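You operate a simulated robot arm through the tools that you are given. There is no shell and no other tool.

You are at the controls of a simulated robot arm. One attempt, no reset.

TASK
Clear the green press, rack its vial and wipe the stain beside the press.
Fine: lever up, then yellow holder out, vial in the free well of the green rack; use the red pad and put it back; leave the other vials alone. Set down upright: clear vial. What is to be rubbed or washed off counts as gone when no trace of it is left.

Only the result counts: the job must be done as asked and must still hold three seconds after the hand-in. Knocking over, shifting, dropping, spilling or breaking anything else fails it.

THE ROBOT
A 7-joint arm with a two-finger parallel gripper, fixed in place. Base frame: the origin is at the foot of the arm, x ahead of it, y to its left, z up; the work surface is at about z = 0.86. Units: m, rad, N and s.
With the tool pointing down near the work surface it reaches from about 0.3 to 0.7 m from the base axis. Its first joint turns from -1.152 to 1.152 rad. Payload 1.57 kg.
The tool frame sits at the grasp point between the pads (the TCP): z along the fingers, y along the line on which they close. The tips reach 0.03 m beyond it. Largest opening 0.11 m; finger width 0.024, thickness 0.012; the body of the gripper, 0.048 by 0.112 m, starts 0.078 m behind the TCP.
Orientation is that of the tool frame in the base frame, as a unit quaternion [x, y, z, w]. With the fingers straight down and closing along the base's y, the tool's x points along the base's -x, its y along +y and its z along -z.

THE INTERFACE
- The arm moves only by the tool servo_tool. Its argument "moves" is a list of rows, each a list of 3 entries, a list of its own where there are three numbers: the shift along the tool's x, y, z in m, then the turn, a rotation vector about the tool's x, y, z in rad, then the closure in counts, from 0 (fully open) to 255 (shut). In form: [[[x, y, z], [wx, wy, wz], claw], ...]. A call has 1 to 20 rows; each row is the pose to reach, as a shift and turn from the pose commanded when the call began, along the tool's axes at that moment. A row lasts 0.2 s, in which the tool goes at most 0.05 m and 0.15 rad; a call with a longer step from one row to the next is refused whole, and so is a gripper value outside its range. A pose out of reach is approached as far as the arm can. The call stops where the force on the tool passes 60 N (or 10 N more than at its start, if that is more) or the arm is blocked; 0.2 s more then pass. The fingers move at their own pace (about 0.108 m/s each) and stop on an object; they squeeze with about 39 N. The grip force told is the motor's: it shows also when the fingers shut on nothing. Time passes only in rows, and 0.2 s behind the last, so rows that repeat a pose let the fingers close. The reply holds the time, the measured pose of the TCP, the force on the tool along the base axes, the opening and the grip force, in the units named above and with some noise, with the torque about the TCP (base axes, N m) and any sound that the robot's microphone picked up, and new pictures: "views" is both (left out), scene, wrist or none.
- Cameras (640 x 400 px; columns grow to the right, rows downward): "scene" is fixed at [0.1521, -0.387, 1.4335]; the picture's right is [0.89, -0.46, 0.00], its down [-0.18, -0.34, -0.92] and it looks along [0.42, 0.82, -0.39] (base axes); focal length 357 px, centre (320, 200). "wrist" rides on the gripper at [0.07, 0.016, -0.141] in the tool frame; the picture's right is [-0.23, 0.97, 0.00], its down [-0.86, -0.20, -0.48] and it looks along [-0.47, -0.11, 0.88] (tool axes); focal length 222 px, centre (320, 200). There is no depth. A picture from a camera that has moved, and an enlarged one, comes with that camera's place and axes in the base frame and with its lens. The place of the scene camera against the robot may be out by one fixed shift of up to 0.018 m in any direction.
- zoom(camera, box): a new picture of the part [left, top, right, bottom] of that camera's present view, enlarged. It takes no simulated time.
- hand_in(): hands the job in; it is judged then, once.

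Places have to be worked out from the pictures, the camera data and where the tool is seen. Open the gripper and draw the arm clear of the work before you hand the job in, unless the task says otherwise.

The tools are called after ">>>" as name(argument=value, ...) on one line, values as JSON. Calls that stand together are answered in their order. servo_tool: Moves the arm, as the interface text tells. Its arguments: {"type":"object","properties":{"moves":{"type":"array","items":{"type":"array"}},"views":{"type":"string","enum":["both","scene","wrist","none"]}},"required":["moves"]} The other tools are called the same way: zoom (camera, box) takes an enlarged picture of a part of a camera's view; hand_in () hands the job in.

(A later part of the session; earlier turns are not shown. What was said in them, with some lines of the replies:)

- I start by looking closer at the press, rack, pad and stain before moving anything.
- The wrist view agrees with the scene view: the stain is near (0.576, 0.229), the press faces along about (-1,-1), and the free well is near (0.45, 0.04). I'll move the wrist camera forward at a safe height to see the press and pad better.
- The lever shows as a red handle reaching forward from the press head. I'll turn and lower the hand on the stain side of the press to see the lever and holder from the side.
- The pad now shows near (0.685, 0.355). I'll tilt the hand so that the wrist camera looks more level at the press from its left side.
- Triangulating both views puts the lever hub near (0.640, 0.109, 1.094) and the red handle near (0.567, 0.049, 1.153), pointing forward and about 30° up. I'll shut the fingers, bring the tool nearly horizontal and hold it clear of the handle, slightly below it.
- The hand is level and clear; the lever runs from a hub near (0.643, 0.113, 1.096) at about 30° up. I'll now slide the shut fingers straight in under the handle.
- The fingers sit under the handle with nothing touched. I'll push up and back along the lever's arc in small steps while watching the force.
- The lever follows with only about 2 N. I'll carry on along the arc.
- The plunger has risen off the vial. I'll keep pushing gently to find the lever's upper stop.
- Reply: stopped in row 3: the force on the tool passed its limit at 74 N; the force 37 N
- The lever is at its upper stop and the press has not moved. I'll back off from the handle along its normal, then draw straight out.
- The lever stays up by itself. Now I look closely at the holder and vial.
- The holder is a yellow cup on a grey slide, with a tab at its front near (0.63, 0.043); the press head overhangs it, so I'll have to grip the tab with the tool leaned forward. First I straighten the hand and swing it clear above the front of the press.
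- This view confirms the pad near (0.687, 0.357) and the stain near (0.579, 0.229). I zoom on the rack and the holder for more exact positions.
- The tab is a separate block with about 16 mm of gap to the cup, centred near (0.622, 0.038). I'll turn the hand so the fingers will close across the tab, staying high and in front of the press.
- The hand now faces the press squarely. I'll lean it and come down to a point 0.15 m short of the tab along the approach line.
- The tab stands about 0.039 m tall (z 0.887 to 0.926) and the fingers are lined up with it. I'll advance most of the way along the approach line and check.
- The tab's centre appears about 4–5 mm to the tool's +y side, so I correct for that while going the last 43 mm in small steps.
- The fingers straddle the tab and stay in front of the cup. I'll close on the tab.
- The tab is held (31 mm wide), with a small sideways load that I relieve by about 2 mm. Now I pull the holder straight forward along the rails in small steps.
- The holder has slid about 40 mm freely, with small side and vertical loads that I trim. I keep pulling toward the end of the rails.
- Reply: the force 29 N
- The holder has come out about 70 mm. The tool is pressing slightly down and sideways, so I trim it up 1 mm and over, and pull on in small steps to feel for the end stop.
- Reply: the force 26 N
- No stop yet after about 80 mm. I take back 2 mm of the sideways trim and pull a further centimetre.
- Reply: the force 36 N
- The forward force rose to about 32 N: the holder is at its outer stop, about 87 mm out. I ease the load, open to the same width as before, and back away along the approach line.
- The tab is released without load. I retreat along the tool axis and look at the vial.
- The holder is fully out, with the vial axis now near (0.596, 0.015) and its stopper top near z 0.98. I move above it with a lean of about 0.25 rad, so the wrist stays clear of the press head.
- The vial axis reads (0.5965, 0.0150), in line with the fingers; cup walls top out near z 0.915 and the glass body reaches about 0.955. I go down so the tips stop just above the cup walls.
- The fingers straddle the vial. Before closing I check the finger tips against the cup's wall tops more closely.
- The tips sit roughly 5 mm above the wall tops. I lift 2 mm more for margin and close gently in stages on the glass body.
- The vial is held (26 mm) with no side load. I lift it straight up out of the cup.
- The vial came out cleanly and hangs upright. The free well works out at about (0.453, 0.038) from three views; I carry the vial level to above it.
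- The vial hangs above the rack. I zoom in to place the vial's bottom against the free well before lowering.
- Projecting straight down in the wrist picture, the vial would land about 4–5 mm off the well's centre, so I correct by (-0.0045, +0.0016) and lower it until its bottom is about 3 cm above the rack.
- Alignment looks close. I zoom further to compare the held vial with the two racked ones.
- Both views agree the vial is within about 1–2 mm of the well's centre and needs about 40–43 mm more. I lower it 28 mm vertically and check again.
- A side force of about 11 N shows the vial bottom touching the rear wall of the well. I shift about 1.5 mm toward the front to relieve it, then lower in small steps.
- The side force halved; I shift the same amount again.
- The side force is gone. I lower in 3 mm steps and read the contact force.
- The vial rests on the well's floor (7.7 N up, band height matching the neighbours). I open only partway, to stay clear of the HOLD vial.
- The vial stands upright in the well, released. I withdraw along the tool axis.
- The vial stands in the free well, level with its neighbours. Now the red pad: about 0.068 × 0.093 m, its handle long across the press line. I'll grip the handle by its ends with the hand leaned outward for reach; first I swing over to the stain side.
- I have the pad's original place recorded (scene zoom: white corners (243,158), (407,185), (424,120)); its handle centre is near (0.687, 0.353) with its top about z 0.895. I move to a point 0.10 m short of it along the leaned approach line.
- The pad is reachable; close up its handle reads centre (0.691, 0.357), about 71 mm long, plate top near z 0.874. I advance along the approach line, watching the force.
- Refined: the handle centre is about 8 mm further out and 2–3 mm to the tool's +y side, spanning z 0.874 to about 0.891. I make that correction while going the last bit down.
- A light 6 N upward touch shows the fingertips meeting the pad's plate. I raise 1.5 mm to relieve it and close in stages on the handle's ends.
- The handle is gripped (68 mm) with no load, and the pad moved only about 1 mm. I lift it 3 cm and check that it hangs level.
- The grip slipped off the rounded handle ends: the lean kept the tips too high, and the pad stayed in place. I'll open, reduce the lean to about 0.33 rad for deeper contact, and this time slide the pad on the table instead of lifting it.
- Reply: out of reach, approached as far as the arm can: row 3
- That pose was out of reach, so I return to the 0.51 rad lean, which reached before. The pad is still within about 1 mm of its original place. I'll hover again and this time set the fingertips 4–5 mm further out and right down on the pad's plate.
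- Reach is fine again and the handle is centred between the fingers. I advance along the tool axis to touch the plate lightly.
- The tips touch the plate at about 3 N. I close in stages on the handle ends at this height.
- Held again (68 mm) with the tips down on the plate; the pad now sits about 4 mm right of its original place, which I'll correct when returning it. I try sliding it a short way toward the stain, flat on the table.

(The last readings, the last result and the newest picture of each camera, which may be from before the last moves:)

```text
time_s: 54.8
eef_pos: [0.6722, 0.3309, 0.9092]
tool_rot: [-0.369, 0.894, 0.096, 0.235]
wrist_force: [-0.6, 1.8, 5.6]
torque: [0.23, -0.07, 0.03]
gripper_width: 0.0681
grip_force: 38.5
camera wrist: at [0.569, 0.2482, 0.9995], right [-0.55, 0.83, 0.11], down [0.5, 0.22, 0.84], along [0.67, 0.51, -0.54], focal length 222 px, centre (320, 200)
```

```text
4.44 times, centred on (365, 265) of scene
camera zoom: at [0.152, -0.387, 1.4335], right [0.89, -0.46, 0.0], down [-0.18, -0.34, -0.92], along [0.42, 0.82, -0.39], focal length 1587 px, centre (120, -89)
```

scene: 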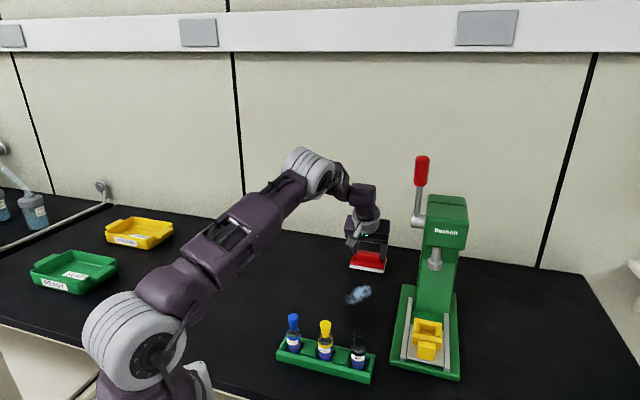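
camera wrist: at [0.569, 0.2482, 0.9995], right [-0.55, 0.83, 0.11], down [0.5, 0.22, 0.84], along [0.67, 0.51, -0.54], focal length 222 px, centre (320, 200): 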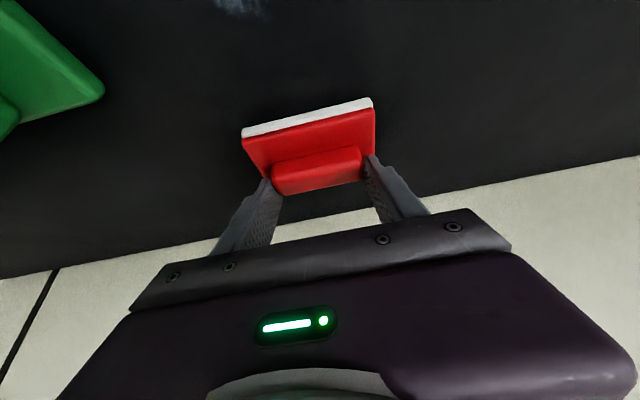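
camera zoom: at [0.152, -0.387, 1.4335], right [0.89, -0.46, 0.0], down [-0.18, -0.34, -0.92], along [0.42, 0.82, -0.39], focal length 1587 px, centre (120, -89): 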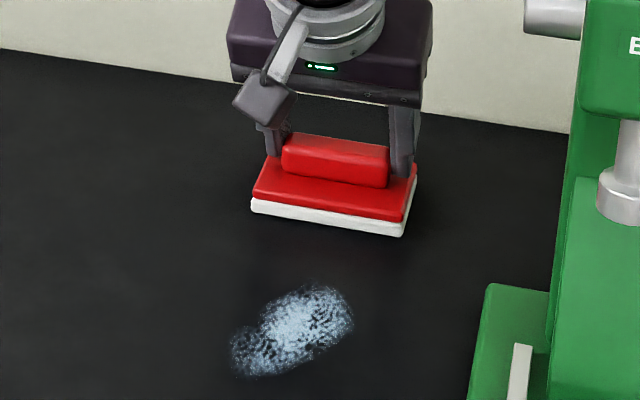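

The pad slides with the hand, about 6 N of pressure on the table. I continue the slide over the stain.

>>> servo_tool(moves=[[[0.0131, -0.001, -0.0074], [0, 0, 0], 255], [[0.0261, -0.002, -0.0148], [0, 0, 0], 255], [[0.0392, -0.003, -0.0221], [0, 0, 0], 255], [[0.0522, -0.004, -0.0295], [0, 0, 0], 255], [[0.0653, -0.005, -0.0369], [0, 0, 0], 255], [[0.0784, -0.005, -0.0443], [0, 0, 0], 255], [[0.0784, -0.005, -0.0443], [0, 0, 0], 255]], views="both")

>>> zoom(camera="scene", box=[320, 230, 410, 330])

```text
time_s: 56.4
eef_pos: [0.6134, 0.2642, 0.9091]
tool_rot: [-0.369, 0.894, 0.095, 0.235]
wrist_force: [3.2, 2.4, 11.7]
torque: [0.23, 0.06, -0.08]
gripper_width: 0.068
grip_force: 39.0
camera wrist: at [0.5096, 0.182, 0.9991], right [-0.55, 0.83, 0.11], down [0.5, 0.22, 0.84], along [0.67, 0.51, -0.53], focal length 222 px, centre (320, 200)
```

scene: 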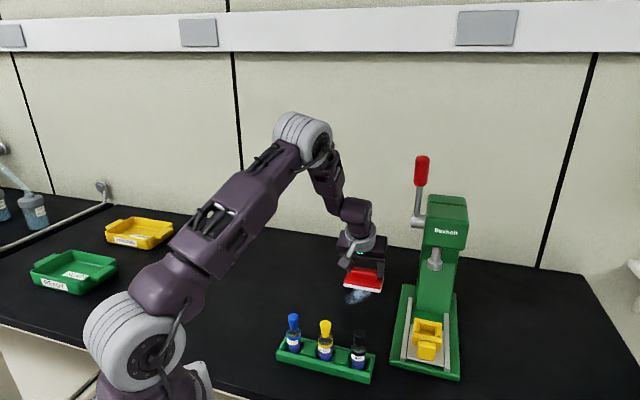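
wrist: 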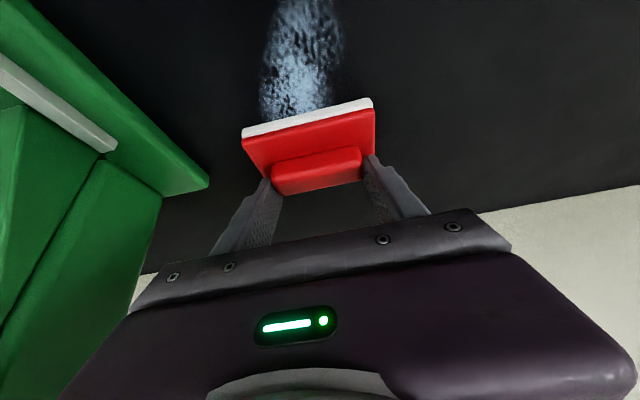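

```text
4.00 times, centred on (365, 280) of scene
camera zoom: at [0.152, -0.387, 1.4335], right [0.89, -0.46, 0.0], down [-0.18, -0.34, -0.92], along [0.42, 0.82, -0.39], focal length 1428 px, centre (140, -120)
```

zoom: 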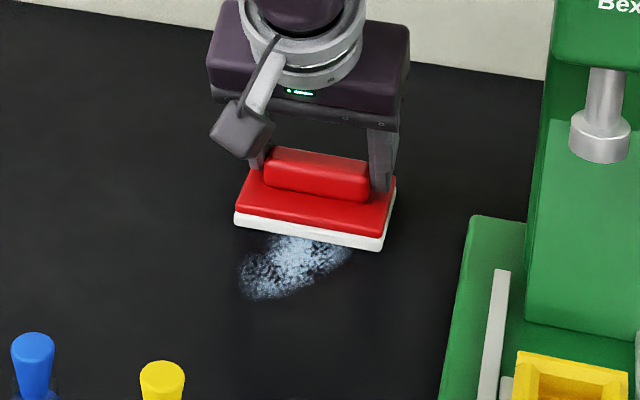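

The pad's front edge is at the stain and covers its full width, at about 12 N. I now rub back and forth over it with small sideways offsets.

>>> servo_tool(moves=[[[0.0183, 0, -0.0103], [0, 0, 0], 255], [[0.0366, 0, -0.0207], [0, 0, 0], 255], [[0.0548, 0, -0.031], [0, 0, 0], 255], [[0.0731, 0, -0.0413], [0, 0, 0], 255], [[0.0914, 0, -0.0516], [0, 0, 0], 255], [[0.0731, -0.003, -0.0413], [0, 0, 0], 255], [[0.0548, -0.004, -0.031], [0, 0, 0], 255], [[0.0366, -0.004, -0.0207], [0, 0, 0], 255], [[0.0183, -0.004, -0.0103], [0, 0, 0], 255], [[0.0, 0, 0.0], [0, 0, 0], 255], [[0.0183, 0.003, -0.0103], [0, 0, 0], 255], [[0.0366, 0.004, -0.0207], [0, 0, 0], 255], [[0.0548, 0.004, -0.031], [0, 0, 0], 255], [[0.0731, 0.004, -0.0413], [0, 0, 0], 255], [[0.0914, 0.002, -0.0516], [0, 0, 0], 255], [[0.0731, 0, -0.0413], [0, 0, 0], 255], [[0.0548, 0, -0.031], [0, 0, 0], 255], [[0.0366, 0, -0.0207], [0, 0, 0], 255], [[0.0183, 0, -0.0103], [0, 0, 0], 255], [[0.0, 0, 0.0], [0, 0, 0], 255]], views="both")

>>> zoom(camera="scene", box=[320, 230, 410, 330])

>>> zoom(camera="wrist", box=[220, 0, 420, 200])

```text
time_s: 60.6
eef_pos: [0.6122, 0.2638, 0.9106]
tool_rot: [-0.369, 0.894, 0.096, 0.236]
wrist_force: [-5.5, -5.7, 20.2]
torque: [-0.12, 0.13, -0.02]
gripper_width: 0.0677
grip_force: 38.5
camera wrist: at [0.5072, 0.1823, 0.9992], right [-0.55, 0.83, 0.11], down [0.5, 0.22, 0.84], along [0.67, 0.51, -0.53], focal length 222 px, centre (320, 200)
```

scene: 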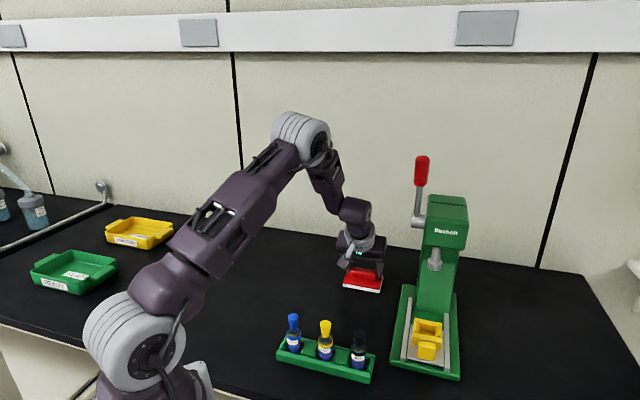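
wrist: 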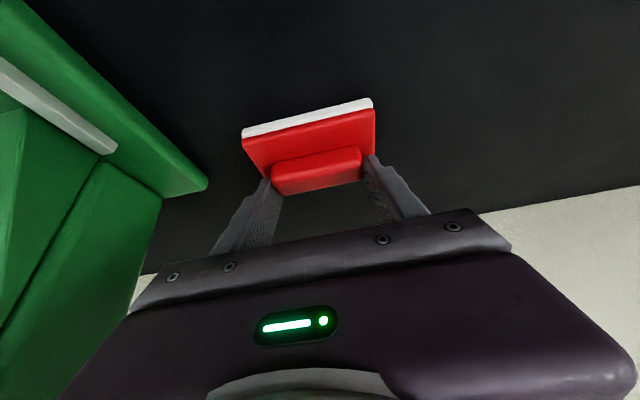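

```text
4.00 times, centred on (365, 280) of scene
camera zoom: at [0.1516, -0.3873, 1.4335], right [0.89, -0.46, 0.0], down [-0.18, -0.34, -0.92], along [0.42, 0.82, -0.39], focal length 1428 px, centre (140, -120)
```

zoom: 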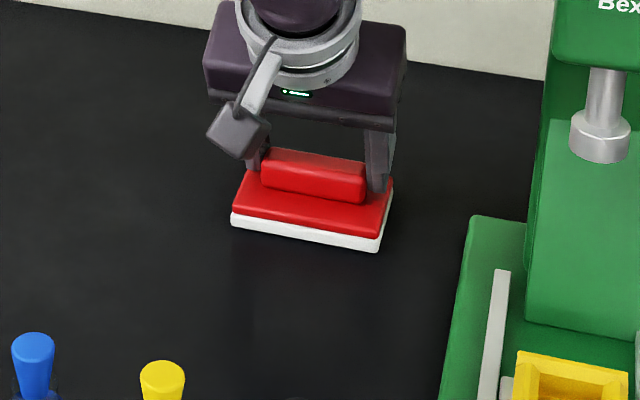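

```text
2.00 times, centred on (320, 100) of wrist
camera zoom: at [0.5072, 0.1823, 0.9992], right [-0.55, 0.83, 0.11], down [0.5, 0.22, 0.84], along [0.67, 0.51, -0.53], focal length 444 px, centre (320, 400)
```

zoom: 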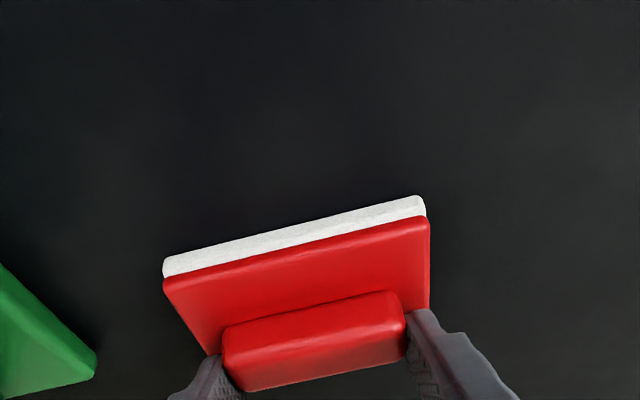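

The visible stain is gone. I make one more full cycle, reaching further on the far side too, to be sure nothing is left under the pad.

>>> servo_tool(moves=[[[-0.0131, 0.002, 0.0074], [0, 0, 0], 255], [[-0.0261, 0.004, 0.0148], [0, 0, 0], 255], [[-0.0131, 0.006, 0.0074], [0, 0, 0], 255], [[0.0, 0.007, 0.0], [0, 0, 0], 255], [[0.0183, 0.007, -0.0103], [0, 0, 0], 255], [[0.0366, 0.007, -0.0207], [0, 0, 0], 255], [[0.0548, 0.007, -0.031], [0, 0, 0], 255], [[0.0731, 0.007, -0.0413], [0, 0, 0], 255], [[0.0862, 0.004, -0.0487], [0, 0, 0], 255], [[0.0862, -0.002, -0.0487], [0, 0, 0], 255], [[0.0731, -0.006, -0.0413], [0, 0, 0], 255], [[0.0548, -0.007, -0.031], [0, 0, 0], 255], [[0.0366, -0.007, -0.0207], [0, 0, 0], 255], [[0.0183, -0.007, -0.0103], [0, 0, 0], 255], [[0.0, -0.006, 0.0], [0, 0, 0], 255], [[-0.0131, -0.003, 0.0074], [0, 0, 0], 255], [[-0.0261, 0.0, 0.0148], [0, 0, 0], 255], [[-0.0392, 0.002, 0.0221], [0, 0, 0], 255], [[-0.0522, 0.004, 0.0295], [0, 0, 0], 255], [[-0.0522, 0.005, 0.0295], [0, 0, 0], 255]], views="both")

>>> zoom(camera="scene", box=[320, 230, 410, 330])

>>> zoom(camera="wrist", box=[220, 0, 420, 200])

```text
time_s: 64.8
eef_pos: [0.65, 0.3087, 0.9104]
tool_rot: [-0.37, 0.894, 0.097, 0.235]
wrist_force: [-0.3, 0.2, 0.5]
torque: [0.0, -0.01, -0.04]
gripper_width: 0.0681
grip_force: 39.0
camera wrist: at [0.5462, 0.2273, 0.9996], right [-0.55, 0.83, 0.11], down [0.5, 0.22, 0.84], along [0.67, 0.51, -0.54], focal length 222 px, centre (320, 200)
```

scene: 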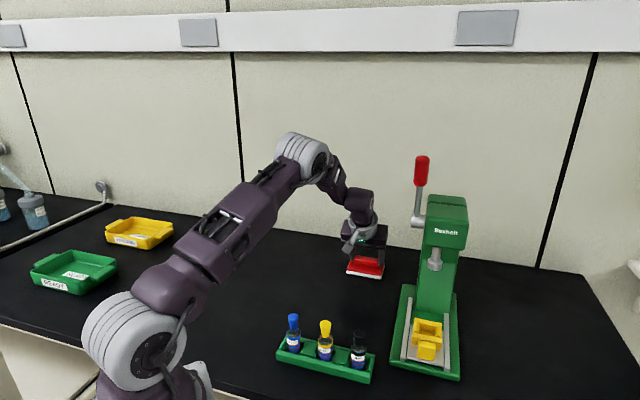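
wrist: 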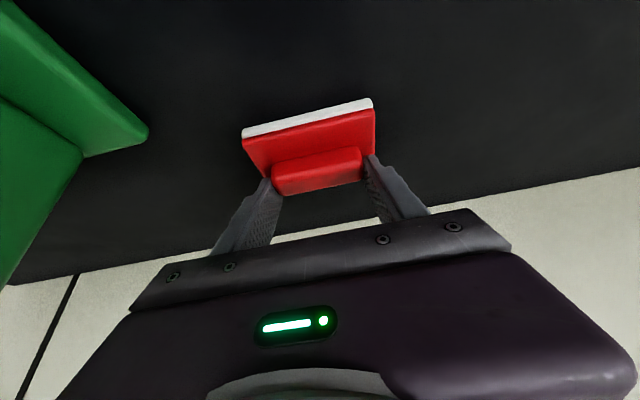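

```text
4.00 times, centred on (365, 280) of scene
camera zoom: at [0.1521, -0.387, 1.4335], right [0.89, -0.46, 0.0], down [-0.18, -0.34, -0.92], along [0.42, 0.82, -0.39], focal length 1428 px, centre (140, -120)
```

zoom: 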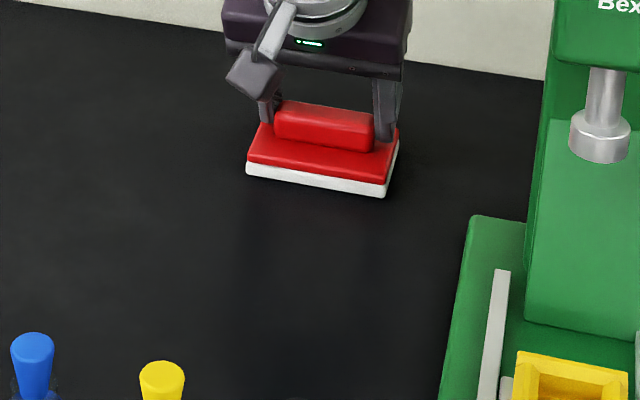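

```text
2.00 times, centred on (320, 100) of wrist
camera zoom: at [0.5462, 0.2273, 0.9996], right [-0.55, 0.83, 0.11], down [0.5, 0.22, 0.84], along [0.67, 0.51, -0.54], focal length 444 px, centre (320, 400)
```

zoom: 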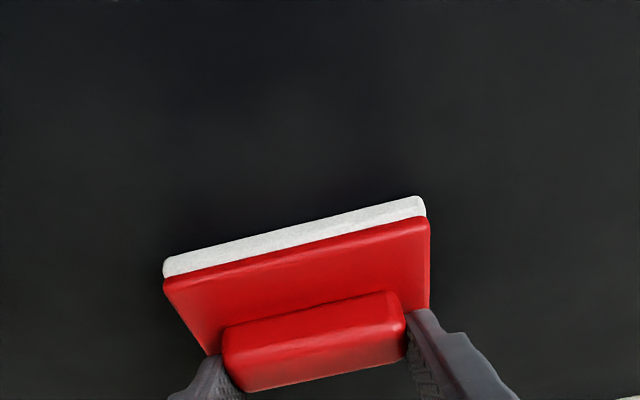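

No trace is visible. I check the wiped area closely before putting the pad back.

>>> zoom(camera="scene", box=[335, 265, 395, 320])

>>> zoom(camera="wrist", box=[200, 0, 420, 120])

```text
7.27 times, centred on (365, 292) of scene
camera zoom: at [0.1521, -0.387, 1.4335], right [0.89, -0.46, 0.0], down [-0.18, -0.34, -0.92], along [0.42, 0.82, -0.39], focal length 2597 px, centre (-7, -473)
```

zoom: 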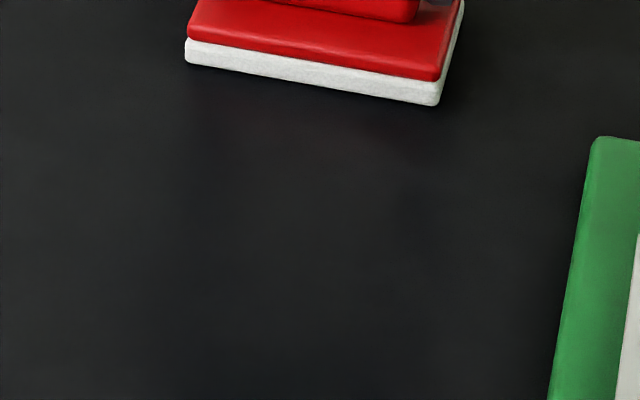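

```text
2.91 times, centred on (310, 60) of wrist
camera zoom: at [0.5462, 0.2273, 0.9996], right [-0.55, 0.83, 0.11], down [0.5, 0.22, 0.84], along [0.67, 0.51, -0.54], focal length 646 px, centre (349, 607)
```

zoom: 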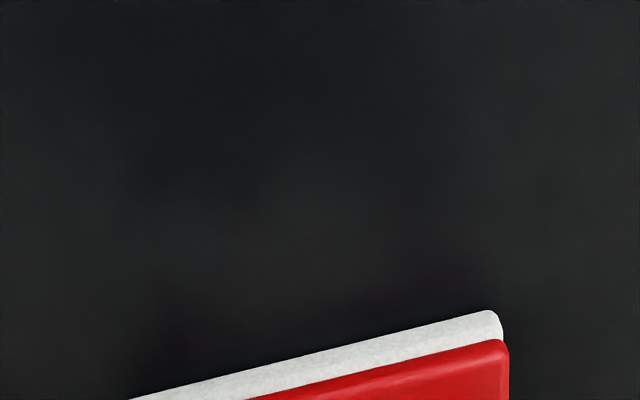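

The wiped area is clean. I slide the pad back to its original place, including the 4 mm sideways correction.

>>> servo_tool(moves=[[[-0.0131, 0.002, 0.0074], [0, 0, 0], 255], [[-0.0261, 0.004, 0.0148], [0, 0, 0], 255], [[-0.0392, 0.006, 0.0221], [0, 0, 0], 255], [[-0.0522, 0.007, 0.0295], [0, 0, 0], 255], [[-0.0522, 0.007, 0.0295], [0, 0, 0], 255]], views="both")

>>> zoom(camera="scene", box=[330, 230, 400, 310])

>>> zoom(camera="scene", box=[330, 220, 400, 280])

```text
time_s: 66.0
eef_pos: [0.6876, 0.3574, 0.9102]
tool_rot: [-0.369, 0.894, 0.096, 0.236]
wrist_force: [-0.1, -1.3, 5.5]
torque: [0.13, 0.2, 0.06]
gripper_width: 0.0682
grip_force: 39.2
camera wrist: at [0.5842, 0.2756, 0.9993], right [-0.55, 0.83, 0.11], down [0.5, 0.22, 0.84], along [0.67, 0.51, -0.53], focal length 222 px, centre (320, 200)
```

scene: 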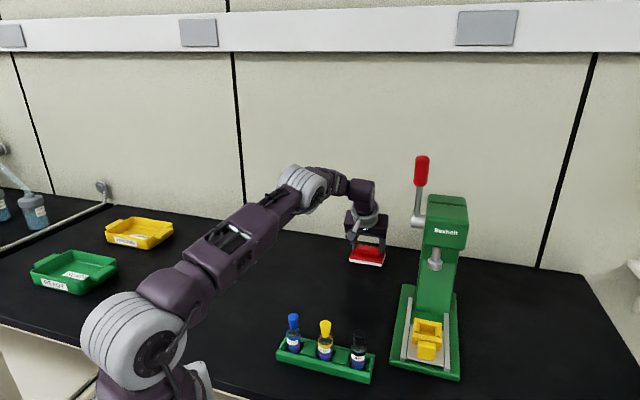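
wrist: 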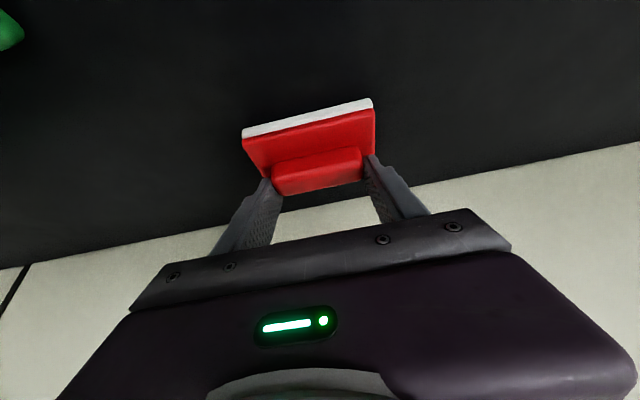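

```text
5.00 times, centred on (365, 270) of scene
camera zoom: at [0.152, -0.3871, 1.4335], right [0.89, -0.46, 0.0], down [-0.18, -0.34, -0.92], along [0.42, 0.82, -0.39], focal length 1785 px, centre (95, -150)
```

zoom: 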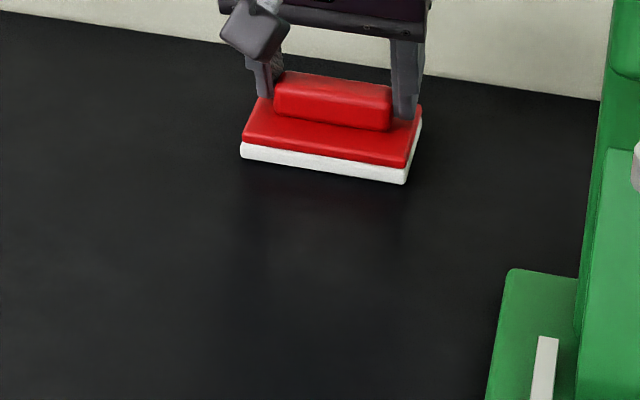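

```text
6.67 times, centred on (365, 250) of scene
camera zoom: at [0.152, -0.3871, 1.4335], right [0.89, -0.46, 0.0], down [-0.18, -0.34, -0.92], along [0.42, 0.82, -0.39], focal length 2381 px, centre (20, -133)
```

zoom: 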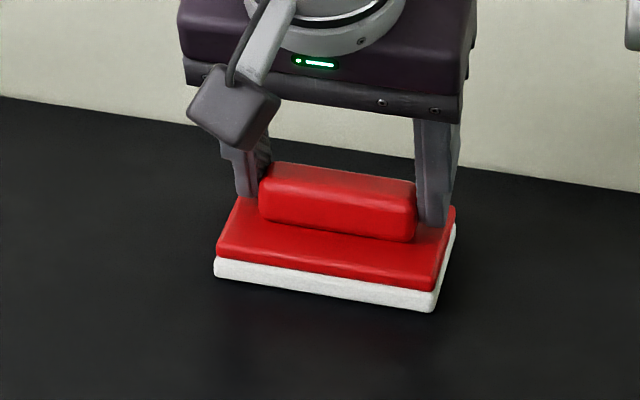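

The pad is back within about 1 mm of its original outline. I nudge the last millimetre, open a little, then lift off and retreat.

>>> servo_tool(moves=[[[0, -0.001, 0], [0, 0, 0], 255], [[0, -0.001, 0], [0, 0, 0], 255], [[0, -0.001, -0.0005], [0, 0, 0], 88], [[0, -0.001, -0.001], [0, 0, 0], 80], [[0, -0.001, -0.003], [0, 0, 0], 60], [[0, -0.001, -0.02], [0, 0, 0], 44], [[0, -0.001, -0.05], [0, 0, 0], 44], [[0, -0.001, -0.09], [0, 0, 0], 44], [[0, -0.001, -0.12], [0, 0, 0], 44], [[0, -0.001, -0.12], [0, 0, 0], 44]], views="both")

>>> zoom(camera="scene", box=[330, 230, 400, 310])

```text
time_s: 68.2
eef_pos: [0.6466, 0.3136, 1.0141]
tool_rot: [-0.369, 0.894, 0.095, 0.235]
wrist_force: [0.6, -0.3, 0.5]
torque: [0.02, -0.03, 0.0]
gripper_width: 0.0913
grip_force: 0.0
camera wrist: at [0.5427, 0.2316, 1.1037], right [-0.55, 0.83, 0.11], down [0.5, 0.22, 0.84], along [0.67, 0.51, -0.54], focal length 222 px, centre (320, 200)
```

scene: 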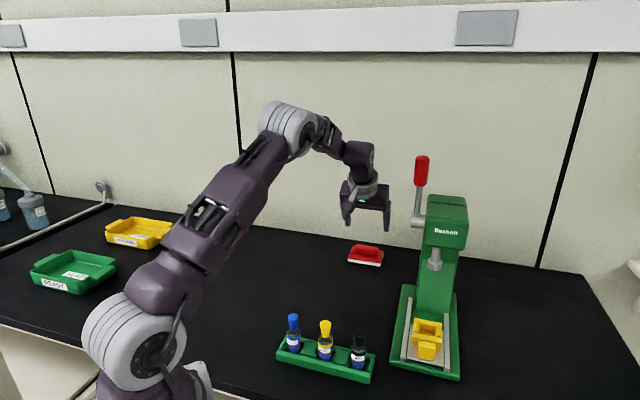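
wrist: 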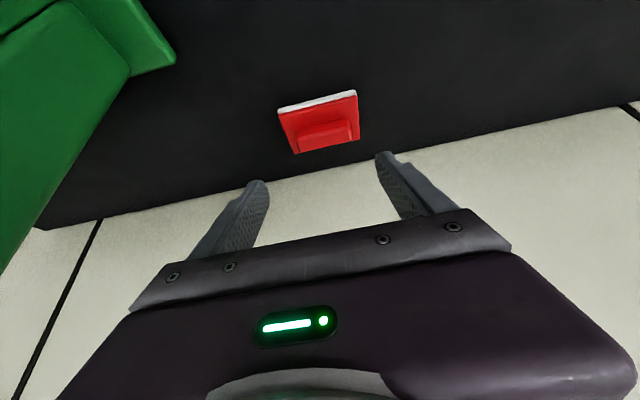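

```text
5.00 times, centred on (365, 270) of scene
camera zoom: at [0.1521, -0.387, 1.4335], right [0.89, -0.46, 0.0], down [-0.18, -0.34, -0.92], along [0.42, 0.82, -0.39], focal length 1785 px, centre (95, -150)
```

zoom: 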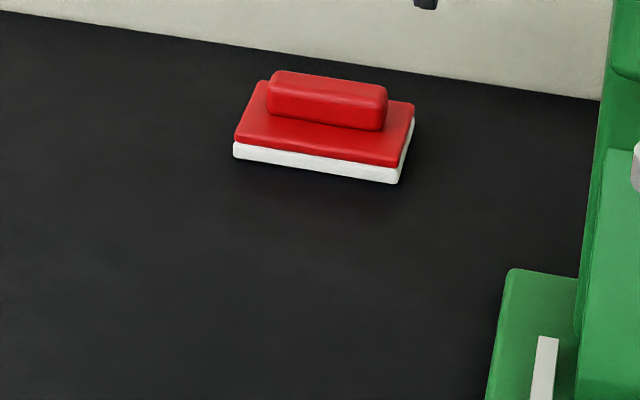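

The pad is down flat in its original orientation, about 5 mm from where it was. I back the arm out the way it came and take a look at everything.

>>> servo_tool(moves=[[[0.0172, 0.0076, -0.03], [0, 0, 0], 20], [[0.0343, 0.0152, -0.0601], [0, 0, 0], 0], [[0.0515, 0.0228, -0.0901], [0, 0, 0], 0], [[0.0686, 0.0304, -0.1202], [0, 0, 0], 0], [[0.0858, 0.038, -0.1502], [0, 0.04, 0], 0], [[0.1029, 0.0456, -0.1803], [0, 0.12, 0], 0], [[0.1201, 0.0532, -0.2103], [0, 0.22, 0], 0], [[0.1201, 0.0532, -0.23], [0, 0.32, 0], 0], [[0.1201, 0.0532, -0.25], [0, 0.42, 0], 0], [[0.1201, 0.0532, -0.26], [0, 0.5, 0], 0], [[0.1201, 0.0532, -0.26], [0, 0.5, 0], 0]], views="both")

>>> zoom(camera="scene", box=[260, 150, 480, 390])

>>> zoom(camera="wrist", box=[180, 0, 460, 200])

```text
time_s: 70.6
eef_pos: [0.4431, 0.1886, 1.1808]
tool_rot: [-0.381, 0.924, 0.002, 0.006]
wrist_force: [0.3, 0.0, 0.4]
torque: [0.0, 0.0, -0.01]
gripper_width: 0.1098
grip_force: 0.0
camera wrist: at [0.3819, 0.1488, 1.3223], right [-0.53, 0.85, 0.0], down [0.74, 0.46, 0.49], along [0.42, 0.26, -0.87], focal length 222 px, centre (320, 200)
```

scene: 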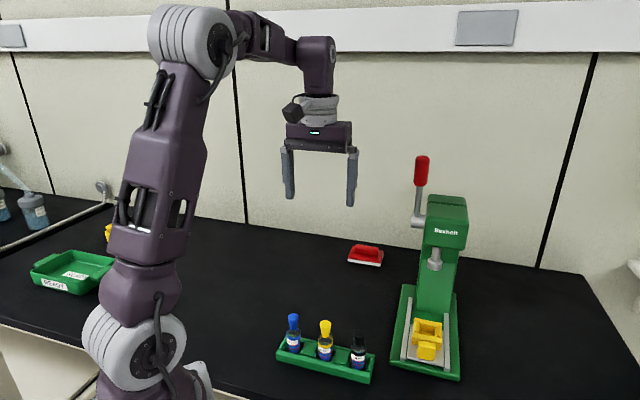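
wrist: 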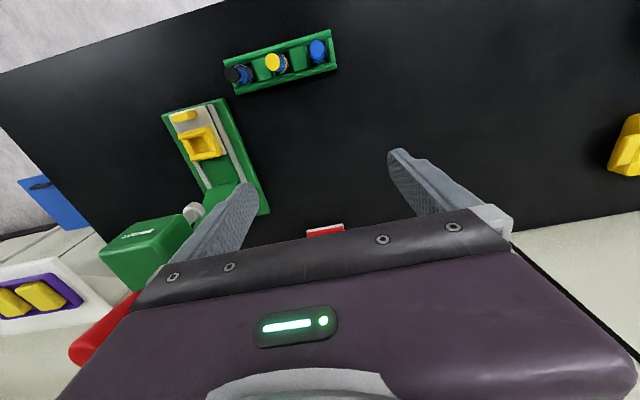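

```text
1.67 times, centred on (370, 270) of scene
camera zoom: at [0.1521, -0.387, 1.4335], right [0.89, -0.46, 0.0], down [-0.18, -0.34, -0.92], along [0.42, 0.82, -0.39], focal length 595 px, centre (237, 83)
```

zoom: 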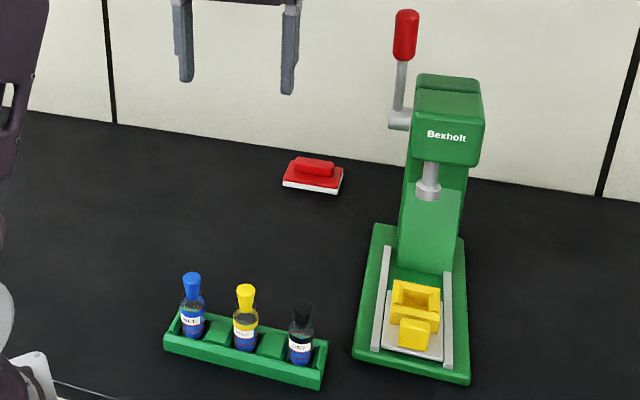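

```text
2.00 times, centred on (320, 100) of wrist
camera zoom: at [0.3819, 0.1488, 1.3223], right [-0.53, 0.85, 0.0], down [0.74, 0.46, 0.49], along [0.42, 0.26, -0.87], focal length 444 px, centre (320, 400)
```

zoom: 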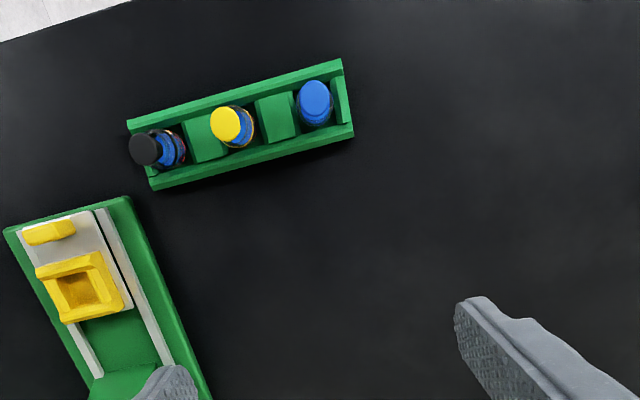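

Lever up, holder out, three vials upright in the rack, pad back. One last close look at the wiped spot and the pad.

>>> zoom(camera="scene", box=[325, 235, 400, 320])

>>> zoom(camera="wrist", box=[255, 120, 395, 235])

```text
4.71 times, centred on (362, 278) of scene
camera zoom: at [0.1521, -0.387, 1.4335], right [0.89, -0.46, 0.0], down [-0.18, -0.34, -0.92], along [0.42, 0.82, -0.39], focal length 1680 px, centre (120, -165)
```

zoom: 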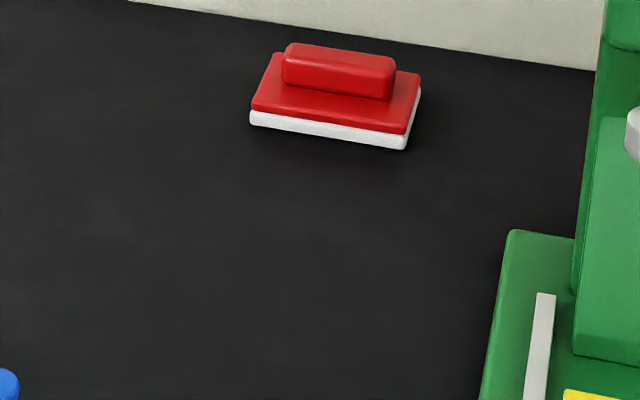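

```text
3.48 times, centred on (325, 178) of wrist
camera zoom: at [0.3819, 0.1488, 1.3223], right [-0.53, 0.85, 0.0], down [0.74, 0.46, 0.49], along [0.42, 0.26, -0.87], focal length 773 px, centre (303, 278)
```

zoom: 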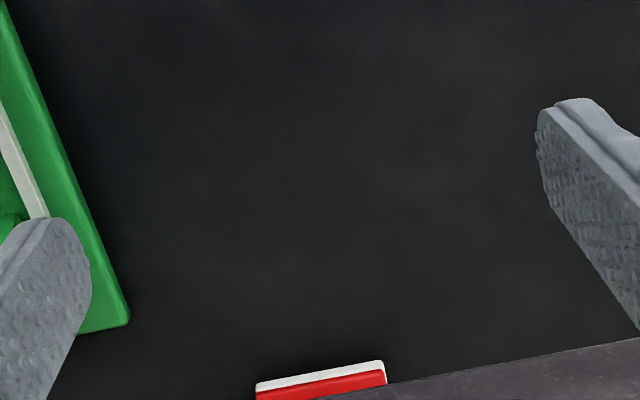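

No trace of the stain remains in either view. I raise the arm further clear of the work with the gripper open.

>>> servo_tool(moves=[[[0.02, 0.0, -0.04], [0, 0, 0], 0], [[0.04, 0.0, -0.08], [0, 0, 0], 0], [[0.06, 0.0, -0.12], [0, 0, 0], 0], [[0.06, 0.0, -0.12], [0, 0, 0], 0]], views="scene")

```text
time_s: 71.6
eef_pos: [0.3992, 0.1471, 1.3027]
tool_rot: [-0.382, 0.924, 0.002, 0.006]
wrist_force: [-0.2, 0.2, -0.1]
torque: [0.0, -0.03, -0.04]
gripper_width: 0.1102
grip_force: 0.0
```

scene: 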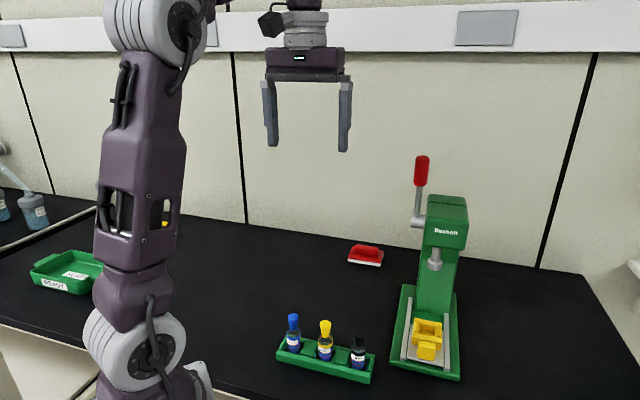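

The arm is clear with the gripper open, and everything is in place: lever up, holder out, vial upright in the free well, stain gone, pad back. I hand the job in.

>>> hand_in()

```text
The job is handed in.
```

The job is done and handed in; the result of the check has not come back.

- **Press:** the lever is at its upper stop and stays there. The yellow holder is pulled out to its end stop, about 87 mm.
- **Vial:** the DRY vial stands upright in the free well of the green rack. The WET and HOLD vials were not touched.
- **Stain:** I rubbed it with the red pad, sliding the pad flat on the table. Close-up views from both cameras show no trace left.
- **Red pad:** it is back flat and facing the same way as before, about 5 mm to the left of its original place. It shifted when the fingers opened, and I did not nudge it back. My first attempt to lift it slipped off the handle, which is why I slid it instead.

The arm is raised clear of the work with the gripper open.
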